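You operate a simulated robot arm through the tools that you are given. There is no shell and no other tool.

Carry out the task below with a simulated two-armed robot. There is one attempt and no reset: what you move stays moved.

Task
Pull out the dresser slide, wax a patch in its middle and push it back in.
Fine: use the wax pad and the beeswax tin; put the pad back. Where these are worked on the way, their far stop is far enough and under half their travel is too little: dresser slide. A coat counts when it lies all over at full strength: go over it till it gets no stronger.

The check looks at the end state, three seconds after you hand in, the way a careful person would. Anything else that was tipped, shoved, dropped, spilled or broken makes it a failure.

Robot
Two 7-joint arms with two-finger parallel grippers on one trunk that stands fixed in place. Base frame: the origin is at the foot of the trunk, x ahead of it, y to its left, z up. Readings come in cm, degrees, newtons and seconds.
The left shoulder is at [5, 16.1, 119.8], the right one opposite. With the tool pointing down near the work surface each hand reaches from about 22 to 68 cm from the base axis, measured 20 degrees to its own side. Payload 3.43 kg a hand.
The TCP of each hand is the grasp point between the finger pads, 3 cm short of the fingertips. In the tool frame z runs along the fingers and y along their closing line. Largest opening 9.4 cm; finger width 2.8, thickness 1; the body of the gripper, 5 by 9.6 cm, starts 5.5 cm behind the TCP.
Orientation is that of the tool frame in the base frame, as [roll, pitch, yaw] about the fixed x, y, z axes, in that order (R = Rz(yaw) Ry(pitch) Rx(roll)). With the fingers straight down and closing along the base's y, the tool's x points along the base's -x, its y along +y and its z along -z.

Tools
- The arms move only by the tool servo_tool. It takes "left_motion", "right_motion" or both (then of equal length, played together; a hand with none holds still); each is a list of rows, each an object of numbers (a shift or turn left out is 0, a gripper value left out holds the last): "gripper": the finger opening in cm, from 0 to 9.4; "tx", "ty", "tz": the shift along the tool's x, y, z in cm; "wx", "wy", "wz": the turn, a rotation vector about the tool's x, y, z in degrees. In form: [{"gripper": .., "tx": .., "ty": .., "tz": .., "wx": .., "wy": .., "wz": ..}, ...]. A call has 1 to 20 rows; each row is the pose to reach, as a shift and turn from the pose commanded when the call began, along the tool's axes at that moment. Rows are played at 5 a second. More than 5 cm and 8.6 degrees between two rows, or a gripper value outside its range, and nothing of the call is played. Where a pose cannot be reached the arm comes as near as it can. A force on the tool above 40 N (or 10 N above the force at the start of the call, whichever is more), or a blocked arm, ends the call early, and 0.2 s more pass. The fingers move at their own pace (about 4.5 cm/s each) and stop on an object; they squeeze with about 38 N. The grip force told is the motor's: it shows also when the fingers shut on nothing. Time passes only in rows, and 0.2 s behind the last, so rows that repeat a pose let the fingers close. It gives the time, the measured TCP pose, the force on the tool (base axes), the opening and the grip force at its end, in the units of the frame above (readings bear some noise), with the torque about the TCP (base axes, N m) and any sound that the robot's microphone picked up.
- Cameras (640 x 400 px; columns grow to the right, rows downward): "scene" is now at [12.16, 3.7, 132.09]; the picture's right is [0.40, -0.92, 0.00], its down [-0.54, -0.23, -0.81] and it looks along [0.74, 0.32, -0.59] (base axes); focal length 214 px, centre (320, 200). "left" rides on the left gripper at [7.6, -1.4, -10.3] in its tool frame; the picture's right is [0.18, 0.98, 0.00], its down [-0.75, 0.14, -0.64] and it looks along [-0.63, 0.12, 0.77] (tool axes); focal length 243 px, centre (320, 200). "right" rides on the right gripper at [7.6, 1.4, -10.3] in its tool frame; the picture's right is [-0.18, 0.98, 0.00], its down [-0.75, -0.14, -0.64] and it looks along [-0.63, -0.12, 0.77] (tool axes); focal length 243 px, centre (320, 200).
- snapshot(camera): a new picture of that camera. No time passes.
- raise_lower(by): slides the trunk up (or, below 0, down) by that many cm; the arms and the scene camera ride with it, the base frame stays. It gives what a move gives, with no picture.
- pan_tilt(pan, tilt): turns the head with the scene camera to pan (to the left, within 80 degrees either way) and tilt (down, from -29 to 69), counted from straight ahead of the robot. It gives what a move gives.
- measure_at(camera, pixels): there is no depth. For up to 12 entries [column, row, z] of the newest picture of that camera ("zoom" is the newest enlarged one), the place [x, y] in the base frame at which the ray of that pixel passes the height z, good to about 0.2 cm. No time passes.
- close_up(camera, box): a new picture of the part [left, top, right, bottom] of that camera's present view, enlarged. No time passes.
- sign_off(): hands the job in; it is judged then, once.

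Open the grippers and draw the arms clear of the work before you hand the job in, unless the task says otherwise.

The tools are called after ">>>" as name(argument=value, ...) on one line, values as JSON. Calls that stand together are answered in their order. servo_tool: Moves the arms, as the interface text tells. Its arguments: {"type":"object","properties":{"left_motion":{"type":"array"},"right_motion":{"type":"array"}},"required":[]} The other tools are called the same way: raise_lower (by) slides the trunk up or down; pan_tilt (pan, tilt) turns the head that bears the scene camera; snapshot (camera) takes a picture; measure_at (camera, pixels) gives the place at which the rays of pixels pass given heights; close_up (camera, box) takes an enlarged picture of a part of a camera's view; sign_off () hands the job in.

At the start:

```text
clock: 0.0
left_position: [22.66, 26.42, 123.47]
left_orientation: [-179.9, 0.1, -179.9]
left_wrist_force: [0.0, 0.4, -0.5]
left_ft_torque: [-0.01, -0.02, -0.02]
left_finger_gap: 9.41
left_grip_force: 0.0
right_position: [40.96, 0.68, 120.13]
right_orientation: [180.0, 0.1, -179.9]
right_wrist_force: [-0.2, -0.2, -0.1]
right_ft_torque: [0.01, 0.01, 0.04]
right_finger_gap: 9.39
right_grip_force: 0.2
trunk travel left (down, up): [-22.5, 4.2]
head pan, tilt: [23.5, 35.9]
```

scene: 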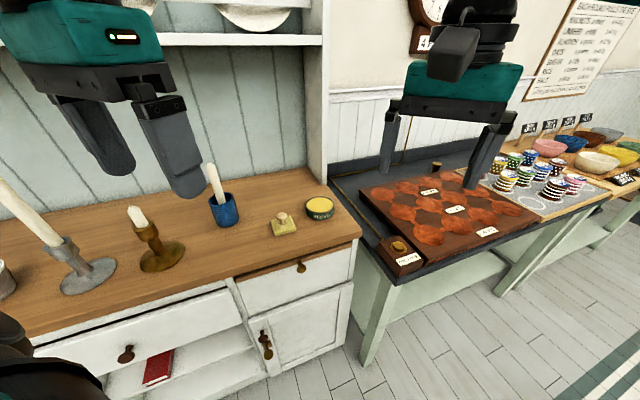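
right: 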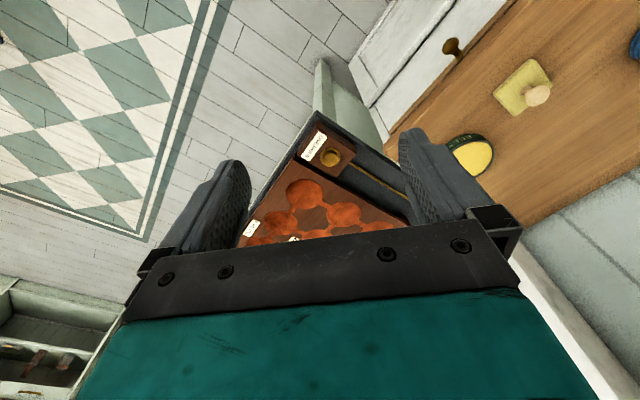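
left: 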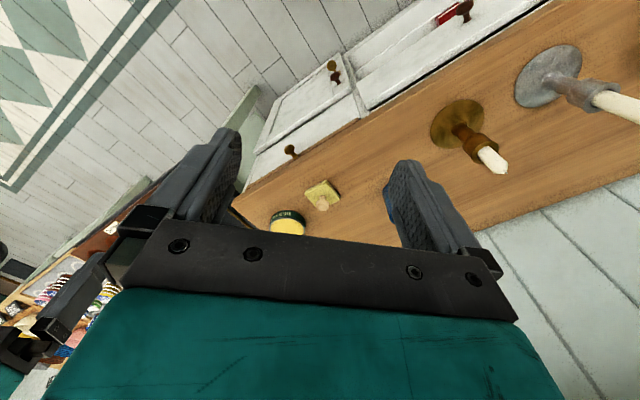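

The pictures show a dresser with a pad near (284,224) and a tin near (320,208) in the scene view. I'll take close-ups to find the slide.

>>> close_up(camera="scene", box=[200, 170, 400, 295])

>>> close_up(camera="scene", box=[0, 240, 256, 400])

>>> close_up(camera="scene", box=[320, 130, 640, 330])

```text
3.20 times, centred on (300, 232) of scene
```

zoom: 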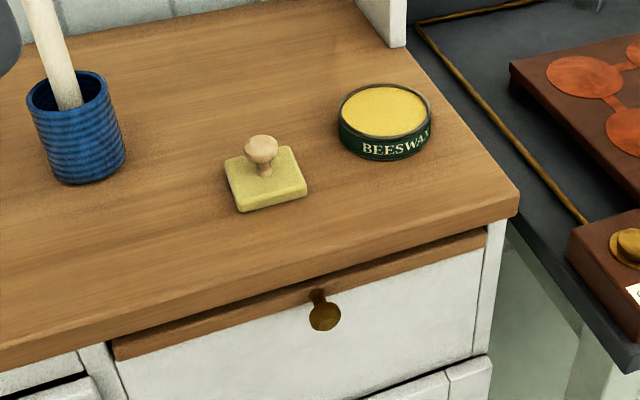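

```text
2.50 times, centred on (128, 320) of scene
```

zoom: 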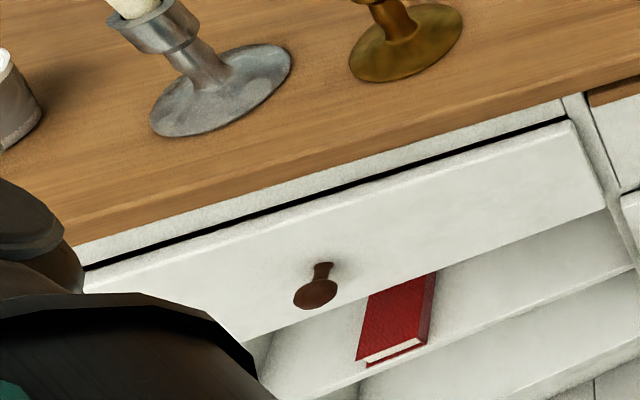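

```text
2.00 times, centred on (480, 230) of scene
```

zoom: 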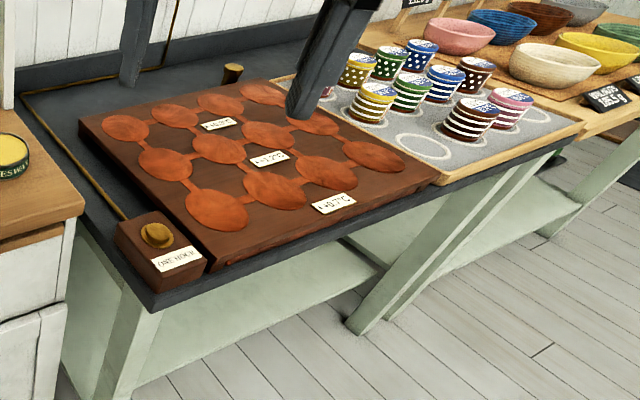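

Close-up shows a brown strip under the counter with a brass knob near (302,266). I'll zoom further in on it and view the cameras from better angles.

>>> close_up(camera="scene", box=[264, 235, 344, 285])

>>> close_up(camera="left", box=[230, 50, 390, 150])

>>> close_up(camera="right", box=[380, 0, 540, 100])

```text
8.00 times, centred on (304, 260) of scene
```

zoom: 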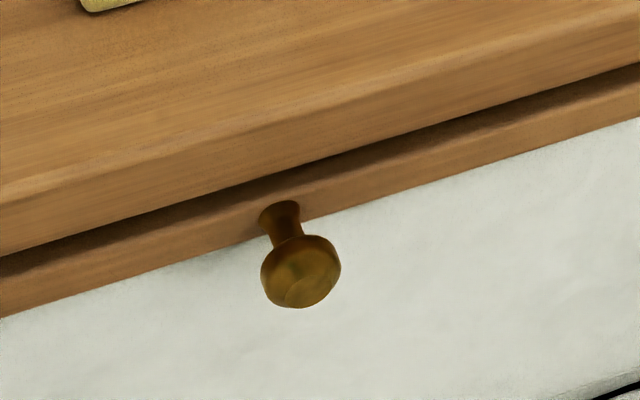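

```text
4.00 times, centred on (310, 100) of left
```

zoom: 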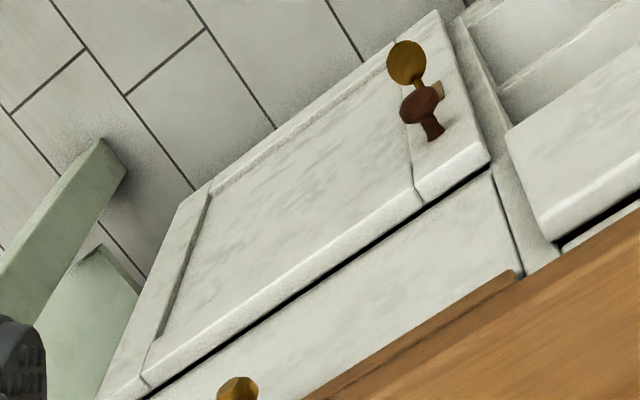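

```text
4.00 times, centred on (460, 50) of right
```

zoom: 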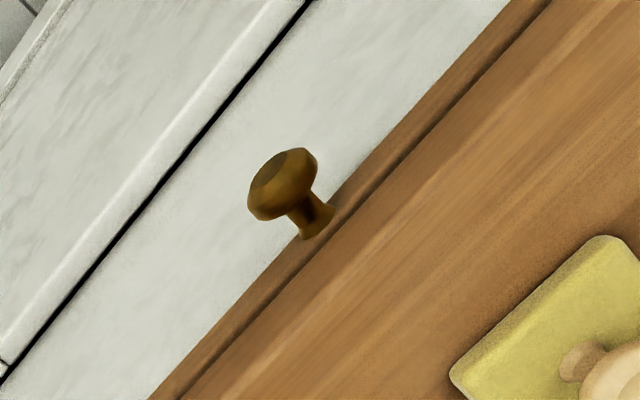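

The brass knob sits on the front edge of the wooden slide board. I'll triangulate knob and counter features from the scene and right cameras.

>>> measure_at(camera="scene", pixels=[[301.8, 269.4, 75], [301.8, 269.4, 95], [281.6, 216, 75], [281.6, 216, 95], [320.3, 204.4, 75], [320.3, 204.4, 95], [361.9, 229.4, 75], [361.9, 229.4, 95]])

>>> measure_at(camera="right", pixels=[[451, 45.5, 75], [451, 45.5, 95], [538, 94, 75], [538, 94, 95], [471, 157, 75], [471, 157, 95]])

>>> snapshot(camera="left")

>>> snapshot(camera="right")

```text
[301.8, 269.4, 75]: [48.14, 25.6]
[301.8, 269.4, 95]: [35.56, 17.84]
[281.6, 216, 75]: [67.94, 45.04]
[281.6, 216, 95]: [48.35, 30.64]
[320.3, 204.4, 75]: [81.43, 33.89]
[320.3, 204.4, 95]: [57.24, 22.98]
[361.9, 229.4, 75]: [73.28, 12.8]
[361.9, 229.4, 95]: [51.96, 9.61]
```

```text
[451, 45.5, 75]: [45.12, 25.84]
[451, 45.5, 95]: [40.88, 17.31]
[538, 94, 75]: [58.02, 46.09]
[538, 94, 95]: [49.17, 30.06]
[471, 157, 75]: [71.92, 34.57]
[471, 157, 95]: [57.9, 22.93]
```

```text
taken
```

left: 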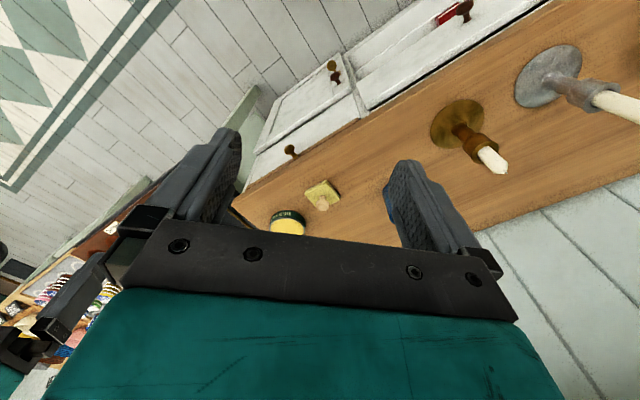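

```text
taken
```

right: 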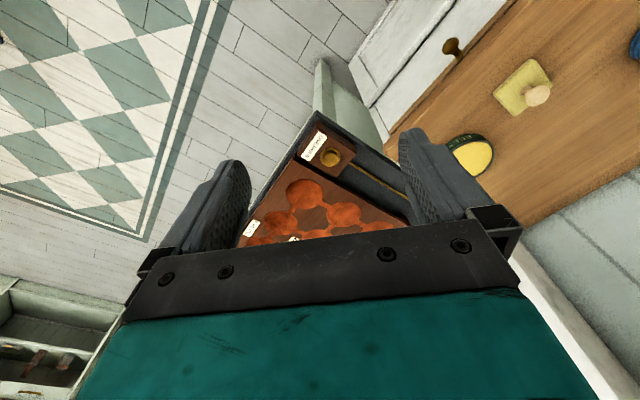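

Triangulation puts the knob at about (43.6, 22.8, 82), the pad knob top at z≈93.5 and the tin top at z≈93.7. Next I'll measure the counter front edge direction from close-ups.

>>> close_up(camera="scene", box=[210, 210, 370, 310])

>>> close_up(camera="right", box=[370, 0, 610, 150])

>>> close_up(camera="left", box=[230, 140, 390, 240])

```text
4.00 times, centred on (290, 260) of scene
```

zoom: 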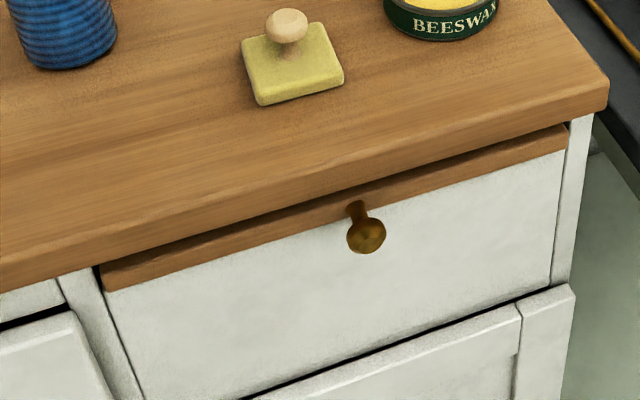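

```text
2.67 times, centred on (490, 75) of right
```

zoom: 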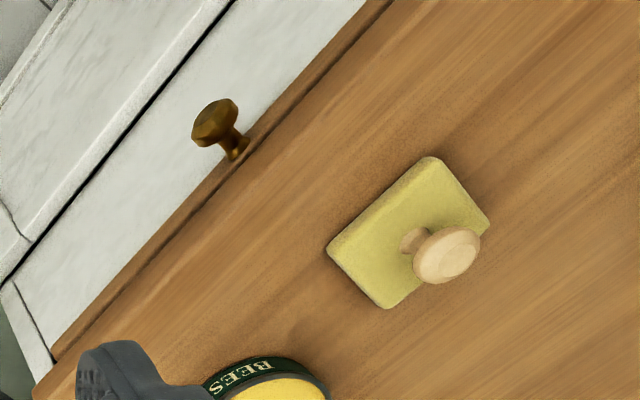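

```text
4.00 times, centred on (310, 190) of left
```

zoom: 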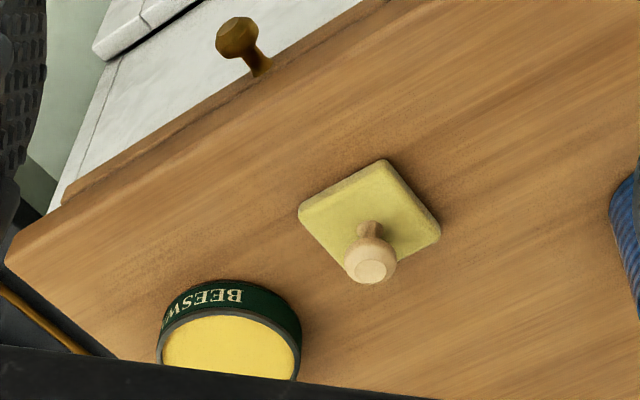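

I'll triangulate the front corners of the pad and the counter edge in all three cameras.

>>> measure_at(camera="scene", pixels=[[275, 236, 88], [275, 236, 92], [295.75, 229, 88], [295.75, 229, 92], [362, 230, 88], [362, 230, 92], [210, 275, 88], [210, 275, 92], [351.75, 244.5, 82], [236, 279.5, 82], [301.8, 269.4, 82], [299, 262, 82]])

>>> measure_at(camera="right", pixels=[[531.25, 59, 88], [531.25, 59, 92], [493, 92.6, 88], [493, 92.6, 92], [449.5, 44, 82], [461, 55, 82]])

>>> measure_at(camera="left", pixels=[[326.25, 180, 88], [326.25, 180, 92], [305, 193, 88], [305, 193, 92], [289, 149, 82], [295, 158, 82], [231.5, 205, 88], [231.5, 205, 92]])

```text
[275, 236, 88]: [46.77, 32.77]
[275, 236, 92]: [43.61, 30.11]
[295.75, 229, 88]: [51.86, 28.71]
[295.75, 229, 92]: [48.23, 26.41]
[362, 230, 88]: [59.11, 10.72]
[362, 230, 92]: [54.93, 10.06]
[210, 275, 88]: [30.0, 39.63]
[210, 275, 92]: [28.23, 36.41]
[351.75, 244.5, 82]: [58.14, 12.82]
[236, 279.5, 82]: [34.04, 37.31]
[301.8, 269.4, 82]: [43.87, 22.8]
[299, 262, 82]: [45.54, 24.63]
```

```text
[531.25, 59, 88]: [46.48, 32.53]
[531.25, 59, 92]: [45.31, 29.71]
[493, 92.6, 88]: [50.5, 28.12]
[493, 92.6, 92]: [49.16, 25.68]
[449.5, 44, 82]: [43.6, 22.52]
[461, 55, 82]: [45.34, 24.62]
```

```text
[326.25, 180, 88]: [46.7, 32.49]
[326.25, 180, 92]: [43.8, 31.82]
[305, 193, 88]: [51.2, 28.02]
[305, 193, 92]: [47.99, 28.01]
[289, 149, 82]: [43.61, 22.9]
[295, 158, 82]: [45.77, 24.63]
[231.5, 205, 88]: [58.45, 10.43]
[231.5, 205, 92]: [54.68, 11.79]
```

The geometry is now clear. The dresser front runs at 45°, and the knob head is at about (44, 23, 82), protruding along (-0.71, -0.71). I'll move the left hand to a tilted pre-grasp pose in front of the knob and swing the right hand away to the right, turned to watch.

>>> servo_tool(left_motion=[{"gripper": 6, "tx": -1.3, "ty": -0.47, "tz": 2.25, "wx": -0.7, "wy": -1.69, "wz": -3.16}, {"tx": -2.6, "ty": -0.95, "tz": 4.5, "wx": -1.4, "wy": -3.38, "wz": -6.32}, {"tx": -3.89, "ty": -1.42, "tz": 6.74, "wx": -2.1, "wy": -5.08, "wz": -9.49}, {"tx": -5.18, "ty": -1.89, "tz": 8.99, "wx": -2.8, "wy": -6.77, "wz": -12.65}, {"tx": -6.48, "ty": -2.36, "tz": 11.24, "wx": -3.5, "wy": -8.46, "wz": -15.81}, {"tx": -7.77, "ty": -2.84, "tz": 13.49, "wx": -4.2, "wy": -10.15, "wz": -18.97}, {"tx": -9.07, "ty": -3.31, "tz": 15.74, "wx": -4.9, "wy": -11.85, "wz": -22.14}, {"tx": -10.37, "ty": -3.78, "tz": 17.98, "wx": -5.61, "wy": -13.54, "wz": -25.3}, {"tx": -11.66, "ty": -4.26, "tz": 20.23, "wx": -6.31, "wy": -15.23, "wz": -28.46}, {"tx": -12.96, "ty": -4.73, "tz": 22.48, "wx": -7.01, "wy": -16.92, "wz": -31.62}, {"tx": -14.25, "ty": -5.2, "tz": 24.73, "wx": -7.71, "wy": -18.61, "wz": -34.78}, {"tx": -15.55, "ty": -5.67, "tz": 26.97, "wx": -8.41, "wy": -20.31, "wz": -37.95}, {"tx": -16.84, "ty": -6.15, "tz": 29.22, "wx": -9.11, "wy": -22.0, "wz": -41.11}, {"tx": -18.14, "ty": -6.62, "tz": 31.47, "wx": -9.81, "wy": -23.69, "wz": -44.27}], right_motion=[{"tx": 0.93, "ty": -1.2, "wz": -3.21}, {"tx": 1.86, "ty": -2.4, "wz": -6.43}, {"tx": 2.79, "ty": -3.6, "wz": -9.64}, {"tx": 3.71, "ty": -4.8, "wz": -12.86}, {"tx": 4.64, "ty": -6.0, "wz": -16.07}, {"tx": 5.57, "ty": -7.2, "wz": -19.29}, {"tx": 6.5, "ty": -8.4, "wz": -22.5}, {"tx": 7.43, "ty": -9.5, "wz": -25.71}, {"tx": 8.36, "ty": -10.7, "wz": -28.93}, {"tx": 9.29, "ty": -11.9, "wz": -32.14}, {"tx": 10.2, "ty": -13.1, "wz": -35.36}, {"tx": 11.1, "ty": -14.3, "wz": -38.57}, {"tx": 12.1, "ty": -15.5, "wz": -41.79}, {"tx": 13, "ty": -16.7, "wz": -45}])

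```text
clock: 3.0
left_position: [40.39, 21.24, 93.27]
left_orientation: [-179.7, 25.1, -134.7]
left_wrist_force: [0.5, 0.1, -0.7]
left_ft_torque: [0.02, 0.03, -0.01]
left_finger_gap: 6.0
left_grip_force: 0.1
left hand out of reach, approached as far as the arm can: row 14
right_position: [27.87, -16.01, 120.07]
right_orientation: [-180.0, 0.0, -134.9]
right_wrist_force: [-0.1, 0.5, 0.4]
right_ft_torque: [0.0, -0.03, -0.02]
right_finger_gap: 9.4
right_grip_force: 0.0
trunk travel left (down, up): [-22.5, 4.2]
head pan, tilt: [23.5, 35.9]
```

The left hand stopped slightly short, reported out of reach at (40.4, 21.2, 93.3). I'll look at all the views.

>>> snapshot(camera="scene")

>>> snapshot(camera="left")

>>> snapshot(camera="right")

```text
taken
```

scene: 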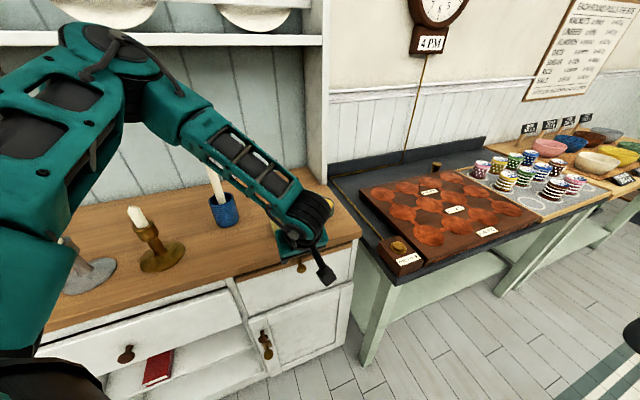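

```text
taken
```

left: 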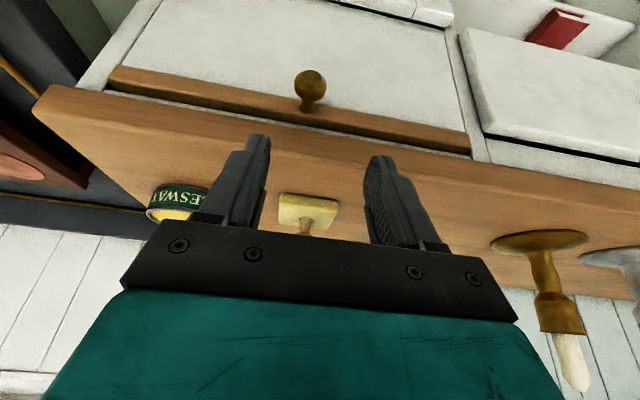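

```text
taken
```

right: 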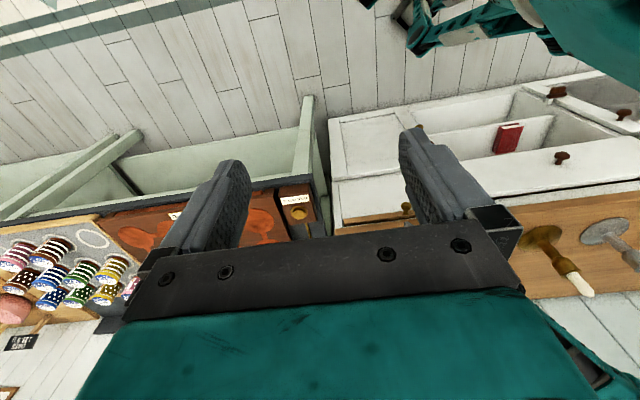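

The knob is visible at (310,88) in the left view, roughly ahead of the fingers. The hand seems to be at an arm limit, so I'll retreat a little along the tool axis and lower the trunk for more reach.

>>> servo_tool(left_motion=[{"tz": -2}, {"tz": -4}, {"tz": -6}])

>>> raise_lower(by=-10)

```text
clock: 3.8
left_position: [38.72, 19.5, 98.67]
left_orientation: [-179.9, 25.0, -134.9]
left_wrist_force: [-0.2, -0.3, -0.2]
left_ft_torque: [-0.03, 0.01, 0.03]
left_finger_gap: 6.0
left_grip_force: 0.2
right_position: [27.8, -15.97, 120.23]
right_orientation: [180.0, 0.1, -135.0]
right_wrist_force: [0.3, -0.7, -0.5]
right_ft_torque: [0.0, -0.02, 0.02]
right_finger_gap: 9.38
right_grip_force: 0.1
trunk travel left (down, up): [-22.5, 4.2]
head pan, tilt: [23.5, 35.9]
```

```text
clock: 5.1
left_position: [38.68, 19.51, 88.74]
left_orientation: [-179.8, 25.0, -134.8]
left_wrist_force: [-0.2, -0.7, -0.6]
left_ft_torque: [0.0, 0.01, 0.0]
left_finger_gap: 6.01
left_grip_force: 0.0
right_position: [27.96, -16.01, 110.21]
right_orientation: [179.9, 0.0, -135.0]
right_wrist_force: [-0.3, -0.1, 0.6]
right_ft_torque: [0.0, 0.01, 0.01]
right_finger_gap: 9.39
right_grip_force: 0.0
trunk travel left (down, up): [-12.5, 14.2]
head pan, tilt: [23.5, 35.9]
```

The trunk is now lower with the hand at (38.7, 19.5, 88.7). I'll shift laterally to centre on the knob and approach part-way along the tool axis.

>>> servo_tool(left_motion=[{"tx": -1.5, "ty": -0.65}, {"tx": -2.92, "ty": -1.3}, {"tx": -2.92, "ty": -1.3, "tz": 1.5}, {"tx": -2.92, "ty": -1.3, "tz": 3}, {"tx": -2.92, "ty": -1.3, "tz": 4.5}])

>>> snapshot(camera="left")

>>> snapshot(camera="right")

>>> snapshot(camera="scene")

```text
clock: 6.3
left_position: [42.95, 21.83, 85.84]
left_orientation: [-179.9, 25.2, -134.8]
left_wrist_force: [0.4, -0.3, -0.2]
left_ft_torque: [-0.02, -0.02, -0.01]
left_finger_gap: 6.0
left_grip_force: 0.0
right_position: [27.95, -16.14, 110.19]
right_orientation: [180.0, 0.0, -135.0]
right_wrist_force: [-0.1, -1.0, 0.1]
right_ft_torque: [0.02, -0.01, 0.02]
right_finger_gap: 9.4
right_grip_force: 0.0
trunk travel left (down, up): [-12.5, 14.2]
head pan, tilt: [23.5, 35.9]
```

```text
taken
```

left: 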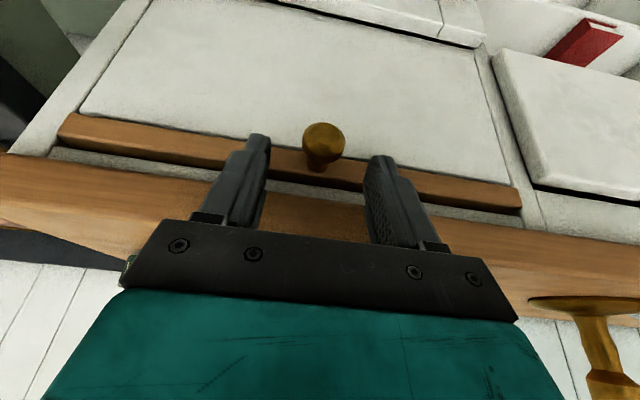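

```text
taken
```

right: 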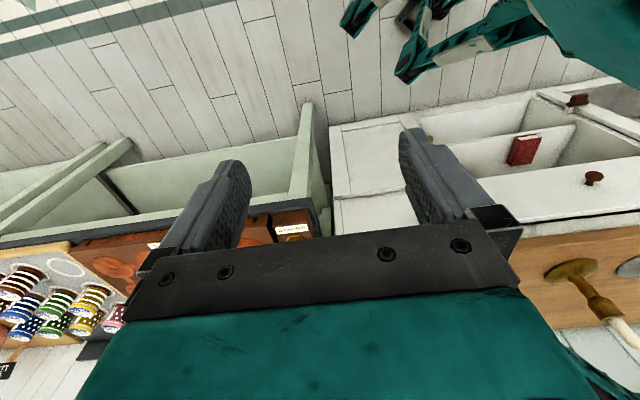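

```text
taken
```

scene: 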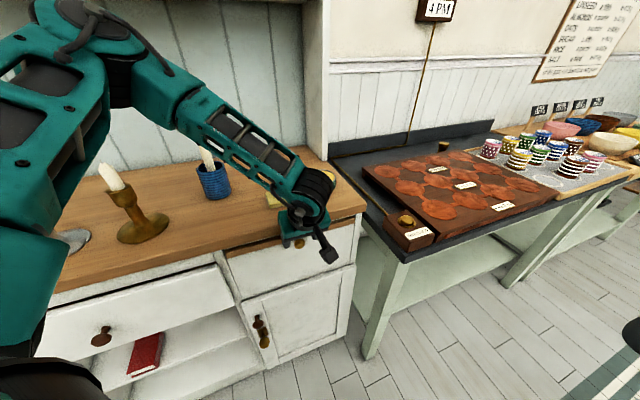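

The knob lies between the fingers at (325,142) in the left view. I'll go the remaining 3.3 cm along the fingers.

>>> servo_tool(left_motion=[{"tz": 1.1}, {"tz": 2.2}, {"tz": 3.3}])

>>> snapshot(camera="left")

>>> close_up(camera="left", box=[220, 80, 420, 205])

```text
clock: 7.1
left_position: [43.84, 22.79, 82.79]
left_orientation: [-179.8, 24.9, -134.9]
left_wrist_force: [-4.7, -5.8, 1.2]
left_ft_torque: [-0.32, 0.21, -0.35]
left_finger_gap: 5.99
left_grip_force: 0.2
right_position: [27.81, -16.15, 110.17]
right_orientation: [180.0, 0.2, -134.9]
right_wrist_force: [-0.4, -0.3, 0.5]
right_ft_torque: [0.02, -0.02, 0.0]
right_finger_gap: 9.38
right_grip_force: 0.0
trunk travel left (down, up): [-12.5, 14.2]
head pan, tilt: [23.5, 35.9]
```

```text
taken
```

left: 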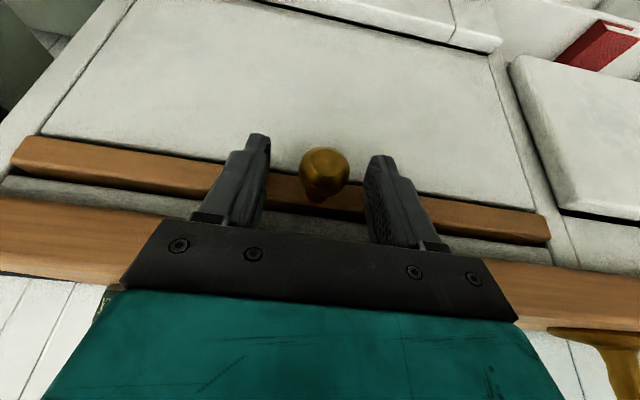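

```text
3.20 times, centred on (320, 142) of left
```

zoom: 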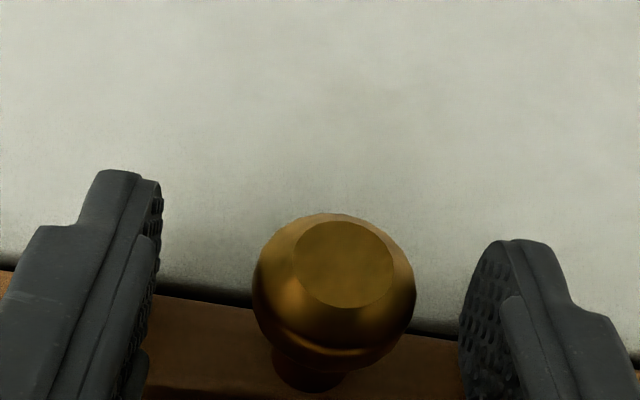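

A contact force of about 7 N shows the fingertips touching the slide front. I'll back off 0.5 cm and close on the knob.

>>> servo_tool(left_motion=[{"tx": 0.45, "tz": -0.2}, {"tx": 0.45, "tz": -0.2, "gripper": 0}, {"tx": 0.45, "tz": -0.2}, {"tx": 0.45, "tz": -0.2}, {"tx": 0.45, "tz": -0.2}])

>>> close_up(camera="left", box=[220, 80, 420, 205])

```text
clock: 8.3
left_position: [43.7, 22.71, 82.88]
left_orientation: [-179.8, 24.9, -134.8]
left_wrist_force: [0.7, 1.2, -2.2]
left_ft_torque: [0.14, -0.19, 0.02]
left_finger_gap: 2.77
left_grip_force: 44.5
right_position: [27.89, -15.96, 110.17]
right_orientation: [180.0, 0.0, -135.0]
right_wrist_force: [0.0, 0.1, -0.2]
right_ft_torque: [-0.03, 0.01, 0.02]
right_finger_gap: 9.4
right_grip_force: 0.1
trunk travel left (down, up): [-12.5, 14.2]
head pan, tilt: [23.5, 35.9]
```

```text
3.20 times, centred on (320, 142) of left
```

zoom: 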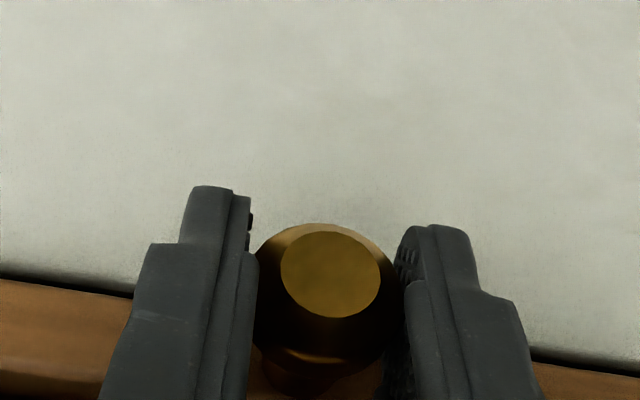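

The knob is gripped at a 2.77 cm opening. I'll pull outward 5 cm along the dresser normal and watch the forces.

>>> servo_tool(left_motion=[{"tx": 0.45, "tz": -0.21}, {"tx": 0.91, "tz": -0.42}, {"tx": 1.81, "tz": -0.85}, {"tx": 2.72, "tz": -1.27}, {"tx": 3.62, "tz": -1.69}, {"tx": 4.53, "tz": -2.11}])

>>> snapshot(camera="scene")

>>> snapshot(camera="left")

```text
clock: 9.1
left_position: [42.51, 21.46, 82.9]
left_orientation: [-179.4, 24.5, -135.0]
left_wrist_force: [10.7, -9.6, -23.5]
left_ft_torque: [0.38, -0.88, 0.18]
left_finger_gap: 2.77
left_grip_force: 45.2
left hand out of reach, approached as far as the arm can: row 2, 3
right_position: [28.09, -15.99, 109.89]
right_orientation: [179.9, -0.1, -135.0]
right_wrist_force: [-0.6, 0.1, 0.5]
right_ft_torque: [0.01, -0.03, -0.01]
right_finger_gap: 9.41
right_grip_force: 0.0
trunk travel left (down, up): [-12.5, 14.2]
head pan, tilt: [23.5, 35.9]
stopped in row 3 (left hand): the force on the tool passed its limit at 45 N (the readings are from after the stop); the commanded pose is now the measured one
```

```text
taken
```

scene: 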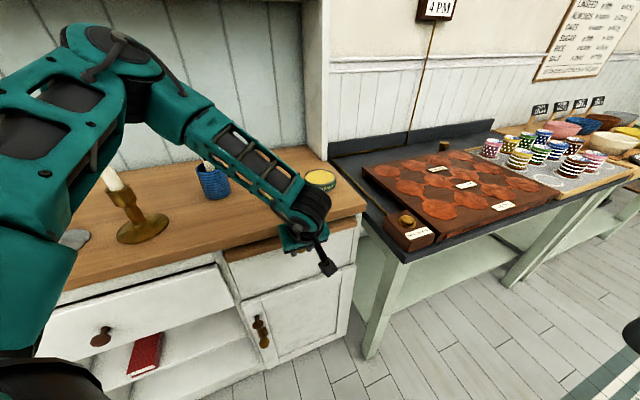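

```text
taken
```

left: 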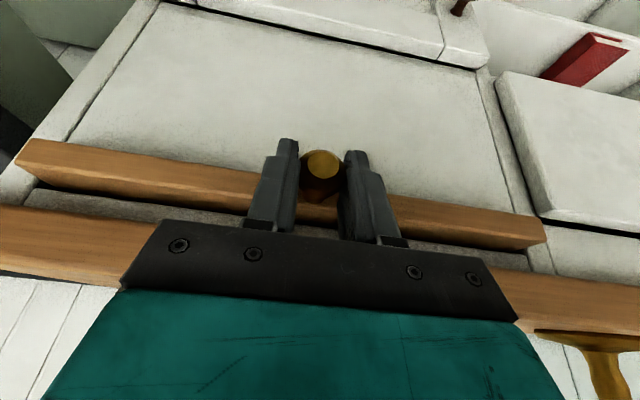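

The slide has come out about 1.7 cm, but the left arm is at its limit in this pose. The pull line runs straight to the right shoulder, so the right arm suits this better. I'll release the knob with the left hand and retreat.

>>> servo_tool(left_motion=[{"gripper": 5}, {"gripper": 6}, {"gripper": 6}, {"tz": -2}, {"tz": -4}, {"tz": -6}, {"tz": -8}, {"tz": -10}])

>>> snapshot(camera="left")

```text
clock: 10.9
left_position: [39.54, 18.88, 92.13]
left_orientation: [-179.5, 24.8, -135.0]
left_wrist_force: [-0.4, 0.2, -0.1]
left_ft_torque: [0.0, -0.03, -0.01]
left_finger_gap: 6.01
left_grip_force: 0.0
right_position: [28.0, -15.92, 110.09]
right_orientation: [-180.0, 0.1, -135.1]
right_wrist_force: [0.1, -0.2, 0.3]
right_ft_torque: [0.0, 0.01, 0.02]
right_finger_gap: 9.39
right_grip_force: 0.0
trunk travel left (down, up): [-12.5, 14.2]
head pan, tilt: [23.5, 35.9]
```

```text
taken
```

left: 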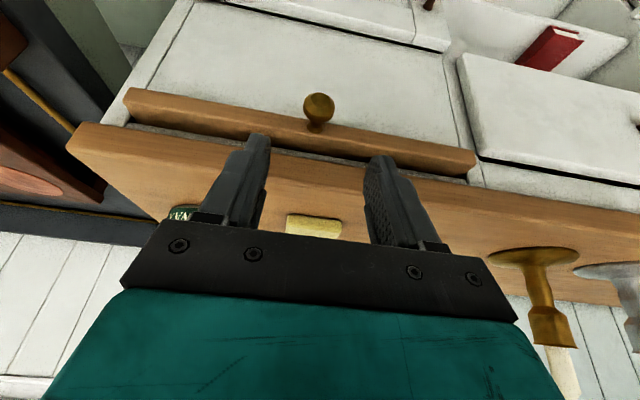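

The left fingers are clear of the knob, which is visible at (319,105). I'll take the left hand back up and to the left, then bring the right hand to its pre-grasp.

>>> servo_tool(left_motion=[{"tx": -0.43, "ty": 1.64, "tz": -1.73, "wx": 0.82, "wy": 1.97, "wz": 3.69}, {"tx": -0.86, "ty": 3.28, "tz": -3.46, "wx": 1.64, "wy": 3.95, "wz": 7.38}, {"tx": -1.29, "ty": 4.92, "tz": -5.19, "wx": 2.45, "wy": 5.92, "wz": 11.07}, {"tx": -1.72, "ty": 6.55, "tz": -6.92, "wx": 3.27, "wy": 7.9, "wz": 14.76}, {"tx": -2.15, "ty": 8.19, "tz": -8.65, "wx": 4.09, "wy": 9.87, "wz": 18.45}, {"tx": -2.58, "ty": 9.83, "tz": -10.38, "wx": 4.91, "wy": 11.85, "wz": 22.14}, {"tx": -3.01, "ty": 11.47, "tz": -12.11, "wx": 5.72, "wy": 13.82, "wz": 25.82}, {"tx": -3.44, "ty": 13.11, "tz": -13.84, "wx": 6.54, "wy": 15.79, "wz": 29.51}, {"tx": -3.87, "ty": 14.75, "tz": -15.57, "wx": 7.36, "wy": 17.77, "wz": 33.2}, {"tx": -4.3, "ty": 16.38, "tz": -17.3, "wx": 8.18, "wy": 19.74, "wz": 36.89}, {"tx": -4.73, "ty": 18.02, "tz": -19.03, "wx": 8.99, "wy": 21.72, "wz": 40.58}, {"tx": -5.16, "ty": 19.66, "tz": -20.76, "wx": 9.81, "wy": 23.69, "wz": 44.27}])

>>> servo_tool(right_motion=[{"gripper": 6, "tx": -2.39, "ty": 1.16, "tz": 1.43, "wy": -1.79}, {"tx": -4.77, "ty": 2.32, "tz": 2.85, "wy": -3.57}, {"tx": -7.16, "ty": 3.48, "tz": 4.28, "wy": -5.36}, {"tx": -9.54, "ty": 4.65, "tz": 5.7, "wy": -7.14}, {"tx": -11.93, "ty": 5.81, "tz": 7.13, "wy": -8.93}, {"tx": -14.31, "ty": 6.97, "tz": 8.55, "wy": -10.71}, {"tx": -16.7, "ty": 8.13, "tz": 9.98, "wy": -12.5}, {"tx": -19.09, "ty": 9.29, "tz": 11.4, "wy": -14.29}, {"tx": -21.47, "ty": 10.45, "tz": 12.83, "wy": -16.07}, {"tx": -23.86, "ty": 11.61, "tz": 14.25, "wy": -17.86}, {"tx": -26.24, "ty": 12.78, "tz": 15.68, "wy": -19.64}, {"tx": -28.63, "ty": 13.94, "tz": 17.1, "wy": -21.43}, {"tx": -31.01, "ty": 15.1, "tz": 18.53, "wy": -23.21}, {"tx": -33.4, "ty": 16.26, "tz": 19.95, "wy": -25}])

>>> snapshot(camera="right")

>>> snapshot(camera="left")

>>> snapshot(camera="scene")

```text
clock: 13.5
left_position: [22.41, 29.95, 113.09]
left_orientation: [-179.5, 0.1, 179.9]
left_wrist_force: [0.9, -1.2, -0.1]
left_ft_torque: [-0.02, 0.0, 0.02]
left_finger_gap: 5.99
left_grip_force: 0.0
right_position: [27.96, -15.97, 110.14]
right_orientation: [-180.0, 0.0, -135.0]
right_wrist_force: [-1.0, 1.0, -0.9]
right_ft_torque: [-0.02, 0.01, -0.01]
right_finger_gap: 9.41
right_grip_force: 0.0
trunk travel left (down, up): [-12.5, 14.2]
head pan, tilt: [23.5, 35.9]
```

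```text
clock: 16.5
left_position: [22.48, 30.0, 113.09]
left_orientation: [-179.5, 0.2, 179.8]
left_wrist_force: [0.8, -0.6, -1.0]
left_ft_torque: [-0.03, 0.02, -0.01]
left_finger_gap: 5.99
left_grip_force: 0.0
right_position: [39.98, 19.02, 90.22]
right_orientation: [-180.0, 25.2, -135.0]
right_wrist_force: [-1.0, 0.0, 0.0]
right_ft_torque: [0.02, 0.0, 0.01]
right_finger_gap: 6.01
right_grip_force: 0.1
trunk travel left (down, up): [-12.5, 14.2]
head pan, tilt: [23.5, 35.9]
```

```text
taken
```

right: 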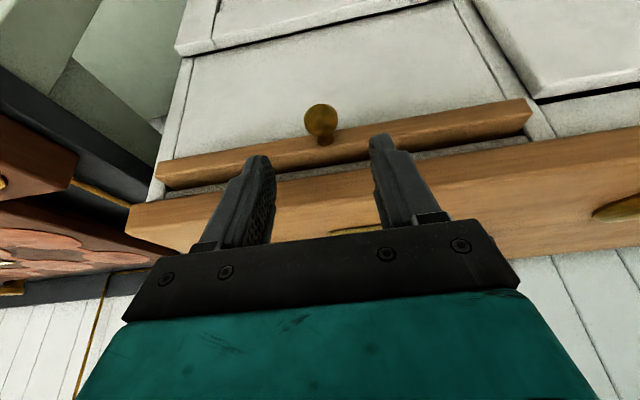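

```text
taken
```

left: 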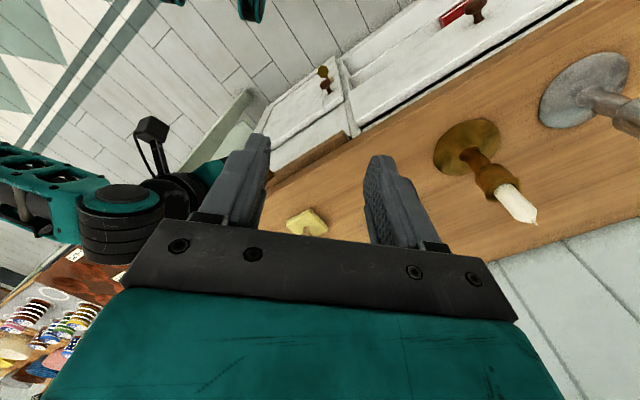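

```text
taken
```

scene: 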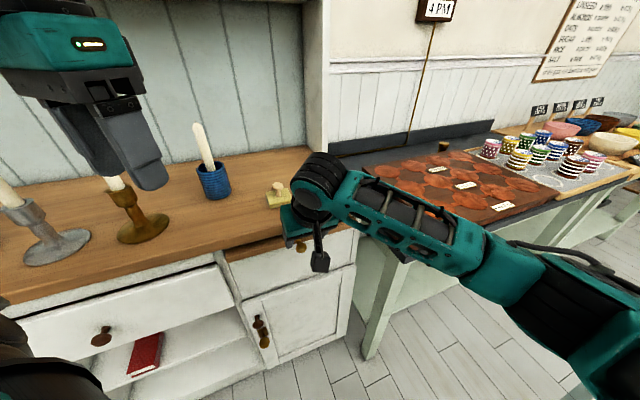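

The right hand is at its pre-grasp and the knob is centred at (320,118) between the fingers. I'll advance 5 cm along the fingers.

>>> servo_tool(right_motion=[{"tz": 1.7}, {"tz": 3.4}, {"tz": 5}])

>>> snapshot(camera="right")

>>> close_up(camera="scene", box=[240, 200, 400, 300])

```text
clock: 17.3
left_position: [22.48, 29.97, 113.02]
left_orientation: [-179.5, 0.2, 179.9]
left_wrist_force: [-0.1, 0.9, 0.7]
left_ft_torque: [-0.03, 0.0, 0.0]
left_finger_gap: 6.0
left_grip_force: 0.1
right_position: [41.59, 20.64, 85.52]
right_orientation: [179.9, 25.0, -135.0]
right_wrist_force: [-0.2, 0.2, 0.6]
right_ft_torque: [-0.02, 0.01, -0.01]
right_finger_gap: 6.01
right_grip_force: 0.2
trunk travel left (down, up): [-12.5, 14.2]
head pan, tilt: [23.5, 35.9]
```

```text
taken
```

right: 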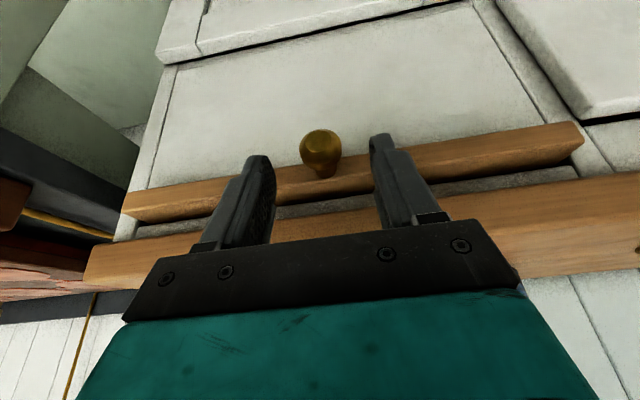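

```text
4.00 times, centred on (320, 250) of scene
```

zoom: 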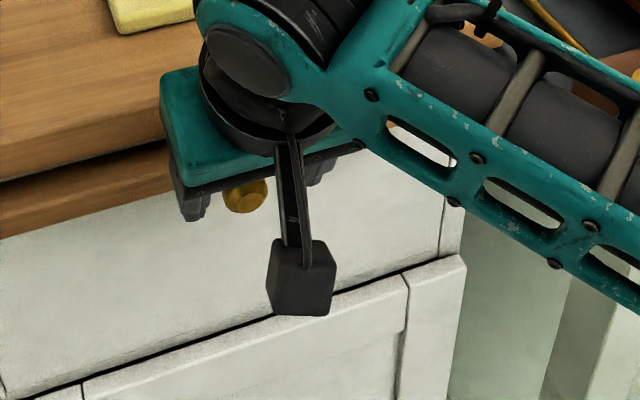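

I'll advance 2.8 cm more and close on the knob.

>>> servo_tool(right_motion=[{"tz": 1.4}, {"tz": 2.8}, {"tz": 2.8, "gripper": 0}, {"tz": 2.8}, {"tz": 2.8}, {"tz": 2.8}])

>>> close_up(camera="right", box=[220, 80, 420, 205])

```text
clock: 18.7
left_position: [22.39, 29.89, 113.0]
left_orientation: [-179.5, 0.2, 179.9]
left_wrist_force: [1.0, 0.8, -0.1]
left_ft_torque: [-0.01, -0.02, -0.01]
left_finger_gap: 6.02
left_grip_force: 0.0
right_position: [42.49, 21.47, 83.0]
right_orientation: [-180.0, 24.9, -135.0]
right_wrist_force: [0.1, 1.2, -0.4]
right_ft_torque: [0.12, -0.15, -0.02]
right_finger_gap: 2.77
right_grip_force: 45.4
trunk travel left (down, up): [-12.5, 14.2]
head pan, tilt: [23.5, 35.9]
```

```text
3.20 times, centred on (320, 142) of right
```

zoom: 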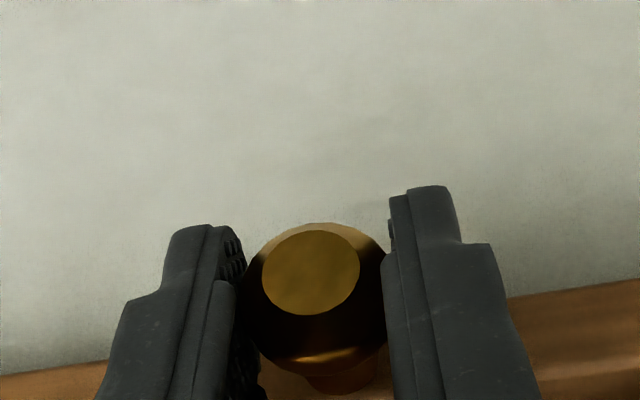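

The right hand grips the knob at a 2.77 cm opening with low force. I'll pull 6 cm along the outward normal.

>>> servo_tool(right_motion=[{"tx": 0.45, "tz": -0.21}, {"tx": 0.91, "tz": -0.42}, {"tx": 1.81, "tz": -0.85}, {"tx": 2.72, "tz": -1.27}, {"tx": 3.62, "tz": -1.69}, {"tx": 4.53, "tz": -2.11}, {"tx": 5.44, "tz": -2.54}])

>>> snapshot(camera="scene")

```text
clock: 20.3
left_position: [22.41, 30.0, 112.9]
left_orientation: [-179.5, 0.2, 179.9]
left_wrist_force: [-0.3, -0.5, -0.4]
left_ft_torque: [-0.01, -0.02, -0.03]
left_finger_gap: 5.99
left_grip_force: 0.0
right_position: [38.19, 17.26, 83.01]
right_orientation: [180.0, 24.9, -135.0]
right_wrist_force: [0.8, 1.6, -10.1]
right_ft_torque: [0.63, -0.71, -0.15]
right_finger_gap: 2.75
right_grip_force: 45.1
trunk travel left (down, up): [-12.5, 14.2]
head pan, tilt: [23.5, 35.9]
```

```text
taken
```

scene: 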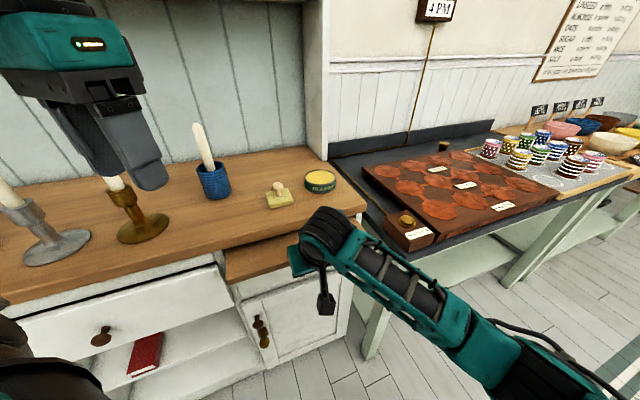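

The slide comes out smoothly: the hand is at (38.2, 17.3) with little force. I'll keep pulling.

>>> servo_tool(right_motion=[{"tx": 0.91, "tz": -0.4}, {"tx": 1.81, "tz": -0.8}, {"tx": 2.72, "tz": -1.22}, {"tx": 3.62, "tz": -1.64}, {"tx": 4.53, "tz": -2.06}, {"tx": 5.44, "tz": -2.49}, {"tx": 6.34, "tz": -2.91}, {"tx": 7.25, "tz": -3.33}])

>>> snapshot(camera="scene")

```text
clock: 22.1
left_position: [22.39, 29.92, 112.87]
left_orientation: [-179.6, 0.2, 180.0]
left_wrist_force: [-0.1, -0.6, 0.4]
left_ft_torque: [0.0, -0.01, 0.0]
left_finger_gap: 6.01
left_grip_force: 0.0
right_position: [32.46, 11.58, 83.04]
right_orientation: [-180.0, 24.9, -135.0]
right_wrist_force: [1.1, 2.8, -18.7]
right_ft_torque: [0.95, -0.73, 0.14]
right_finger_gap: 2.74
right_grip_force: 44.5
trunk travel left (down, up): [-12.5, 14.2]
head pan, tilt: [23.5, 35.9]
```

```text
taken
```

scene: 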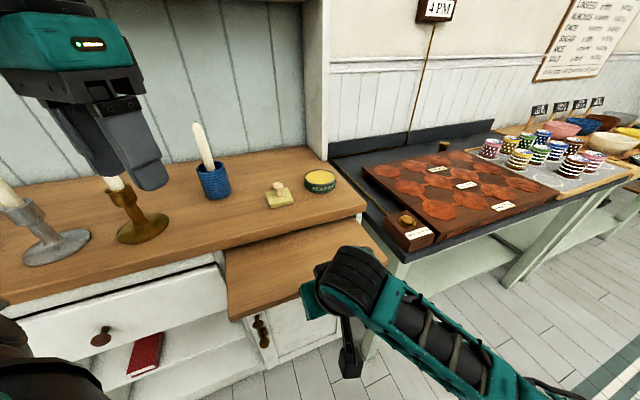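

15.8 cm out so far. The downward force on the hand is likely the slide's own weight. I'll keep pulling toward the stop.

>>> servo_tool(right_motion=[{"tx": 0.91, "tz": -0.38}, {"tx": 1.81, "tz": -0.78}, {"tx": 2.72, "tz": -1.2}, {"tx": 3.62, "tz": -1.62}, {"tx": 4.53, "tz": -2.04}, {"tx": 5.44, "tz": -2.46}])

>>> snapshot(camera="scene")

```text
clock: 23.5
left_position: [22.46, 29.89, 113.02]
left_orientation: [-179.6, 0.2, 179.8]
left_wrist_force: [-0.1, 0.0, -0.2]
left_ft_torque: [0.0, 0.03, -0.01]
left_finger_gap: 5.99
left_grip_force: 0.0
right_position: [28.25, 7.34, 82.99]
right_orientation: [-179.9, 25.0, -135.2]
right_wrist_force: [6.2, -4.1, 2.8]
right_ft_torque: [-0.7, 0.73, 0.01]
right_finger_gap: 2.76
right_grip_force: 44.8
trunk travel left (down, up): [-12.5, 14.2]
head pan, tilt: [23.5, 35.9]
```

```text
taken
```

scene: 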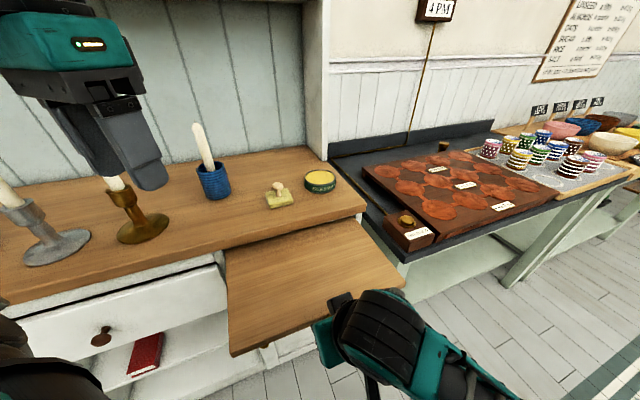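

21.8 cm out and still free. I'll continue in small steps to the stop.

>>> servo_tool(right_motion=[{"tx": 0.45, "tz": -0.21}, {"tx": 0.91, "tz": -0.42}, {"tx": 1.36, "tz": -0.63}, {"tx": 1.81, "tz": -0.85}, {"tx": 2.27, "tz": -1.06}, {"tx": 2.72, "tz": -1.27}, {"tx": 3.17, "tz": -1.48}, {"tx": 3.62, "tz": -1.69}, {"tx": 4.08, "tz": -1.9}, {"tx": 4.53, "tz": -2.11}])

>>> snapshot(camera="scene")

```text
clock: 25.7
left_position: [22.36, 29.95, 113.03]
left_orientation: [-179.5, 0.2, 179.9]
left_wrist_force: [-0.6, 0.6, -0.7]
left_ft_torque: [-0.01, 0.0, -0.01]
left_finger_gap: 6.0
left_grip_force: 0.0
right_position: [24.67, 3.79, 83.0]
right_orientation: [180.0, 25.1, -134.9]
right_wrist_force: [2.9, 0.8, 7.0]
right_ft_torque: [-0.44, 0.27, -0.14]
right_finger_gap: 2.75
right_grip_force: 45.3
trunk travel left (down, up): [-12.5, 14.2]
head pan, tilt: [23.5, 35.9]
```

```text
taken
```

scene: 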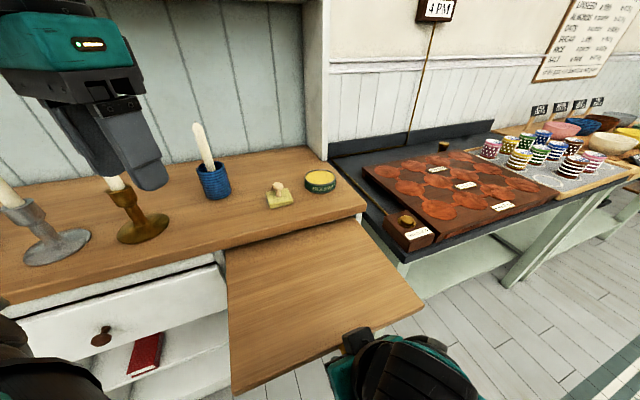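

26.8 cm out. I'll check the slide for a marked patch before going further.

>>> close_up(camera="scene", box=[200, 210, 440, 400])

>>> snapshot(camera="right")

>>> snapshot(camera="left")

```text
2.11 times, centred on (320, 305) of scene
```

zoom: 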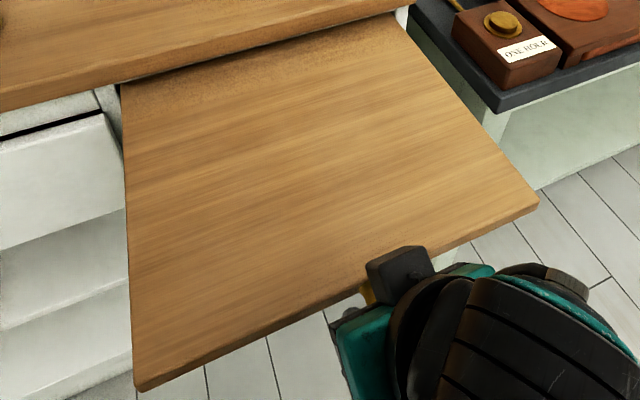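

```text
taken
```

right: 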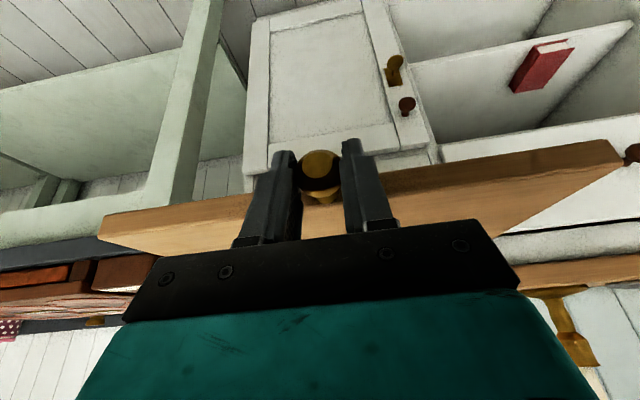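

```text
taken
```

left: 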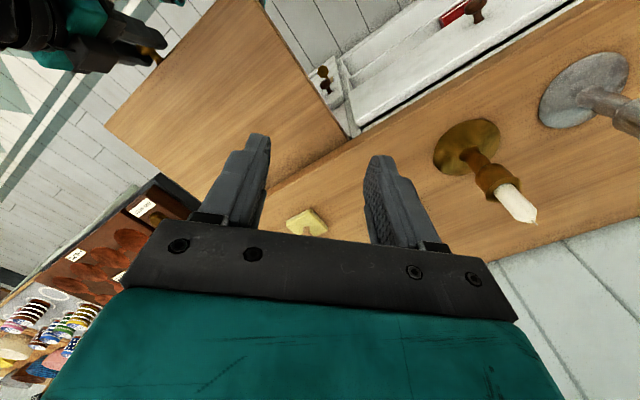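

There's no mark on the board, so the patch is simply its middle. I'll continue gently toward the stop.

>>> servo_tool(right_motion=[{"tx": 0.45, "tz": -0.21}, {"tx": 0.91, "tz": -0.42}, {"tx": 1.36, "tz": -0.63}, {"tx": 1.81, "tz": -0.85}, {"tx": 2.27, "tz": -1.06}, {"tx": 2.72, "tz": -1.27}])

```text
clock: 26.8
left_position: [22.44, 30.07, 112.98]
left_orientation: [-179.3, 0.0, 179.9]
left_wrist_force: [-0.1, 0.2, -0.4]
left_ft_torque: [-0.02, -0.02, -0.02]
left_finger_gap: 5.99
left_grip_force: 0.1
right_position: [23.66, 2.64, 82.93]
right_orientation: [179.9, 25.9, -135.3]
right_wrist_force: [9.4, 14.9, -16.7]
right_ft_torque: [0.89, -0.96, 0.05]
right_finger_gap: 2.77
right_grip_force: 44.8
trunk travel left (down, up): [-12.5, 14.2]
head pan, tilt: [23.5, 35.9]
stopped in row 5 (right hand): the force on the tool passed its limit at 46 N (the readings are from after the stop); the commanded pose is now the measured one
```

The far stop is reached, with the force limit tripping at 28 cm of travel. I'll relax the pull slightly while keeping hold of the knob so the slide stays put, then look closely at the pad and tin.

>>> servo_tool(right_motion=[{"tx": -0.27, "tz": 0.15}, {"tx": -0.27, "tz": 0.15}])

>>> close_up(camera="scene", box=[180, 120, 380, 245])

>>> close_up(camera="left", box=[220, 140, 420, 265])

>>> snapshot(camera="scene")

```text
clock: 27.4
left_position: [22.5, 29.9, 112.96]
left_orientation: [-179.5, 0.2, 179.9]
left_wrist_force: [-0.1, 0.9, -0.3]
left_ft_torque: [-0.04, 0.0, 0.01]
left_finger_gap: 5.99
left_grip_force: 0.0
right_position: [23.63, 2.67, 82.91]
right_orientation: [179.8, 25.6, -135.1]
right_wrist_force: [-2.0, 4.4, -12.5]
right_ft_torque: [0.62, -0.49, 0.03]
right_finger_gap: 2.77
right_grip_force: 45.0
trunk travel left (down, up): [-12.5, 14.2]
head pan, tilt: [23.5, 35.9]
```

```text
3.20 times, centred on (280, 182) of scene
```

zoom: 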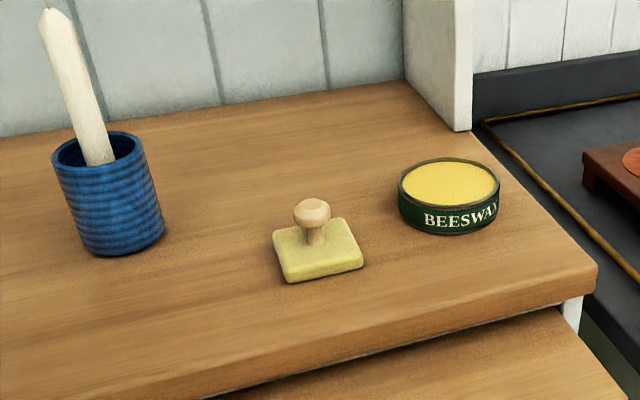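

```text
3.20 times, centred on (320, 202) of left
```

zoom: 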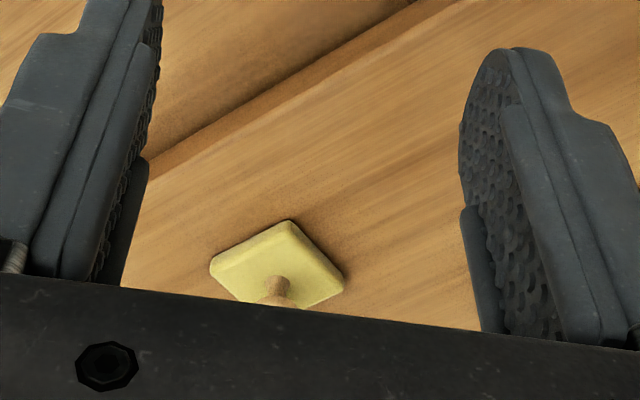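

```text
taken
```

scene: 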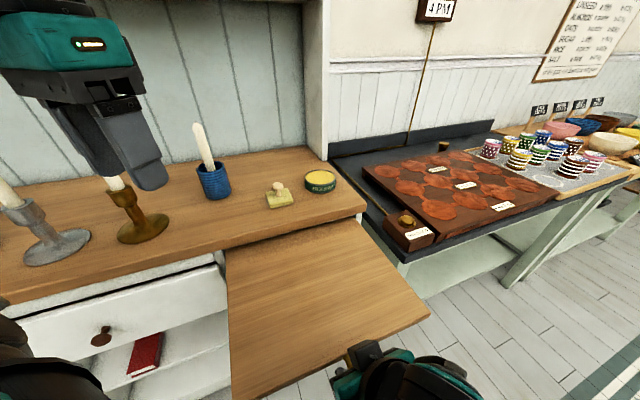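

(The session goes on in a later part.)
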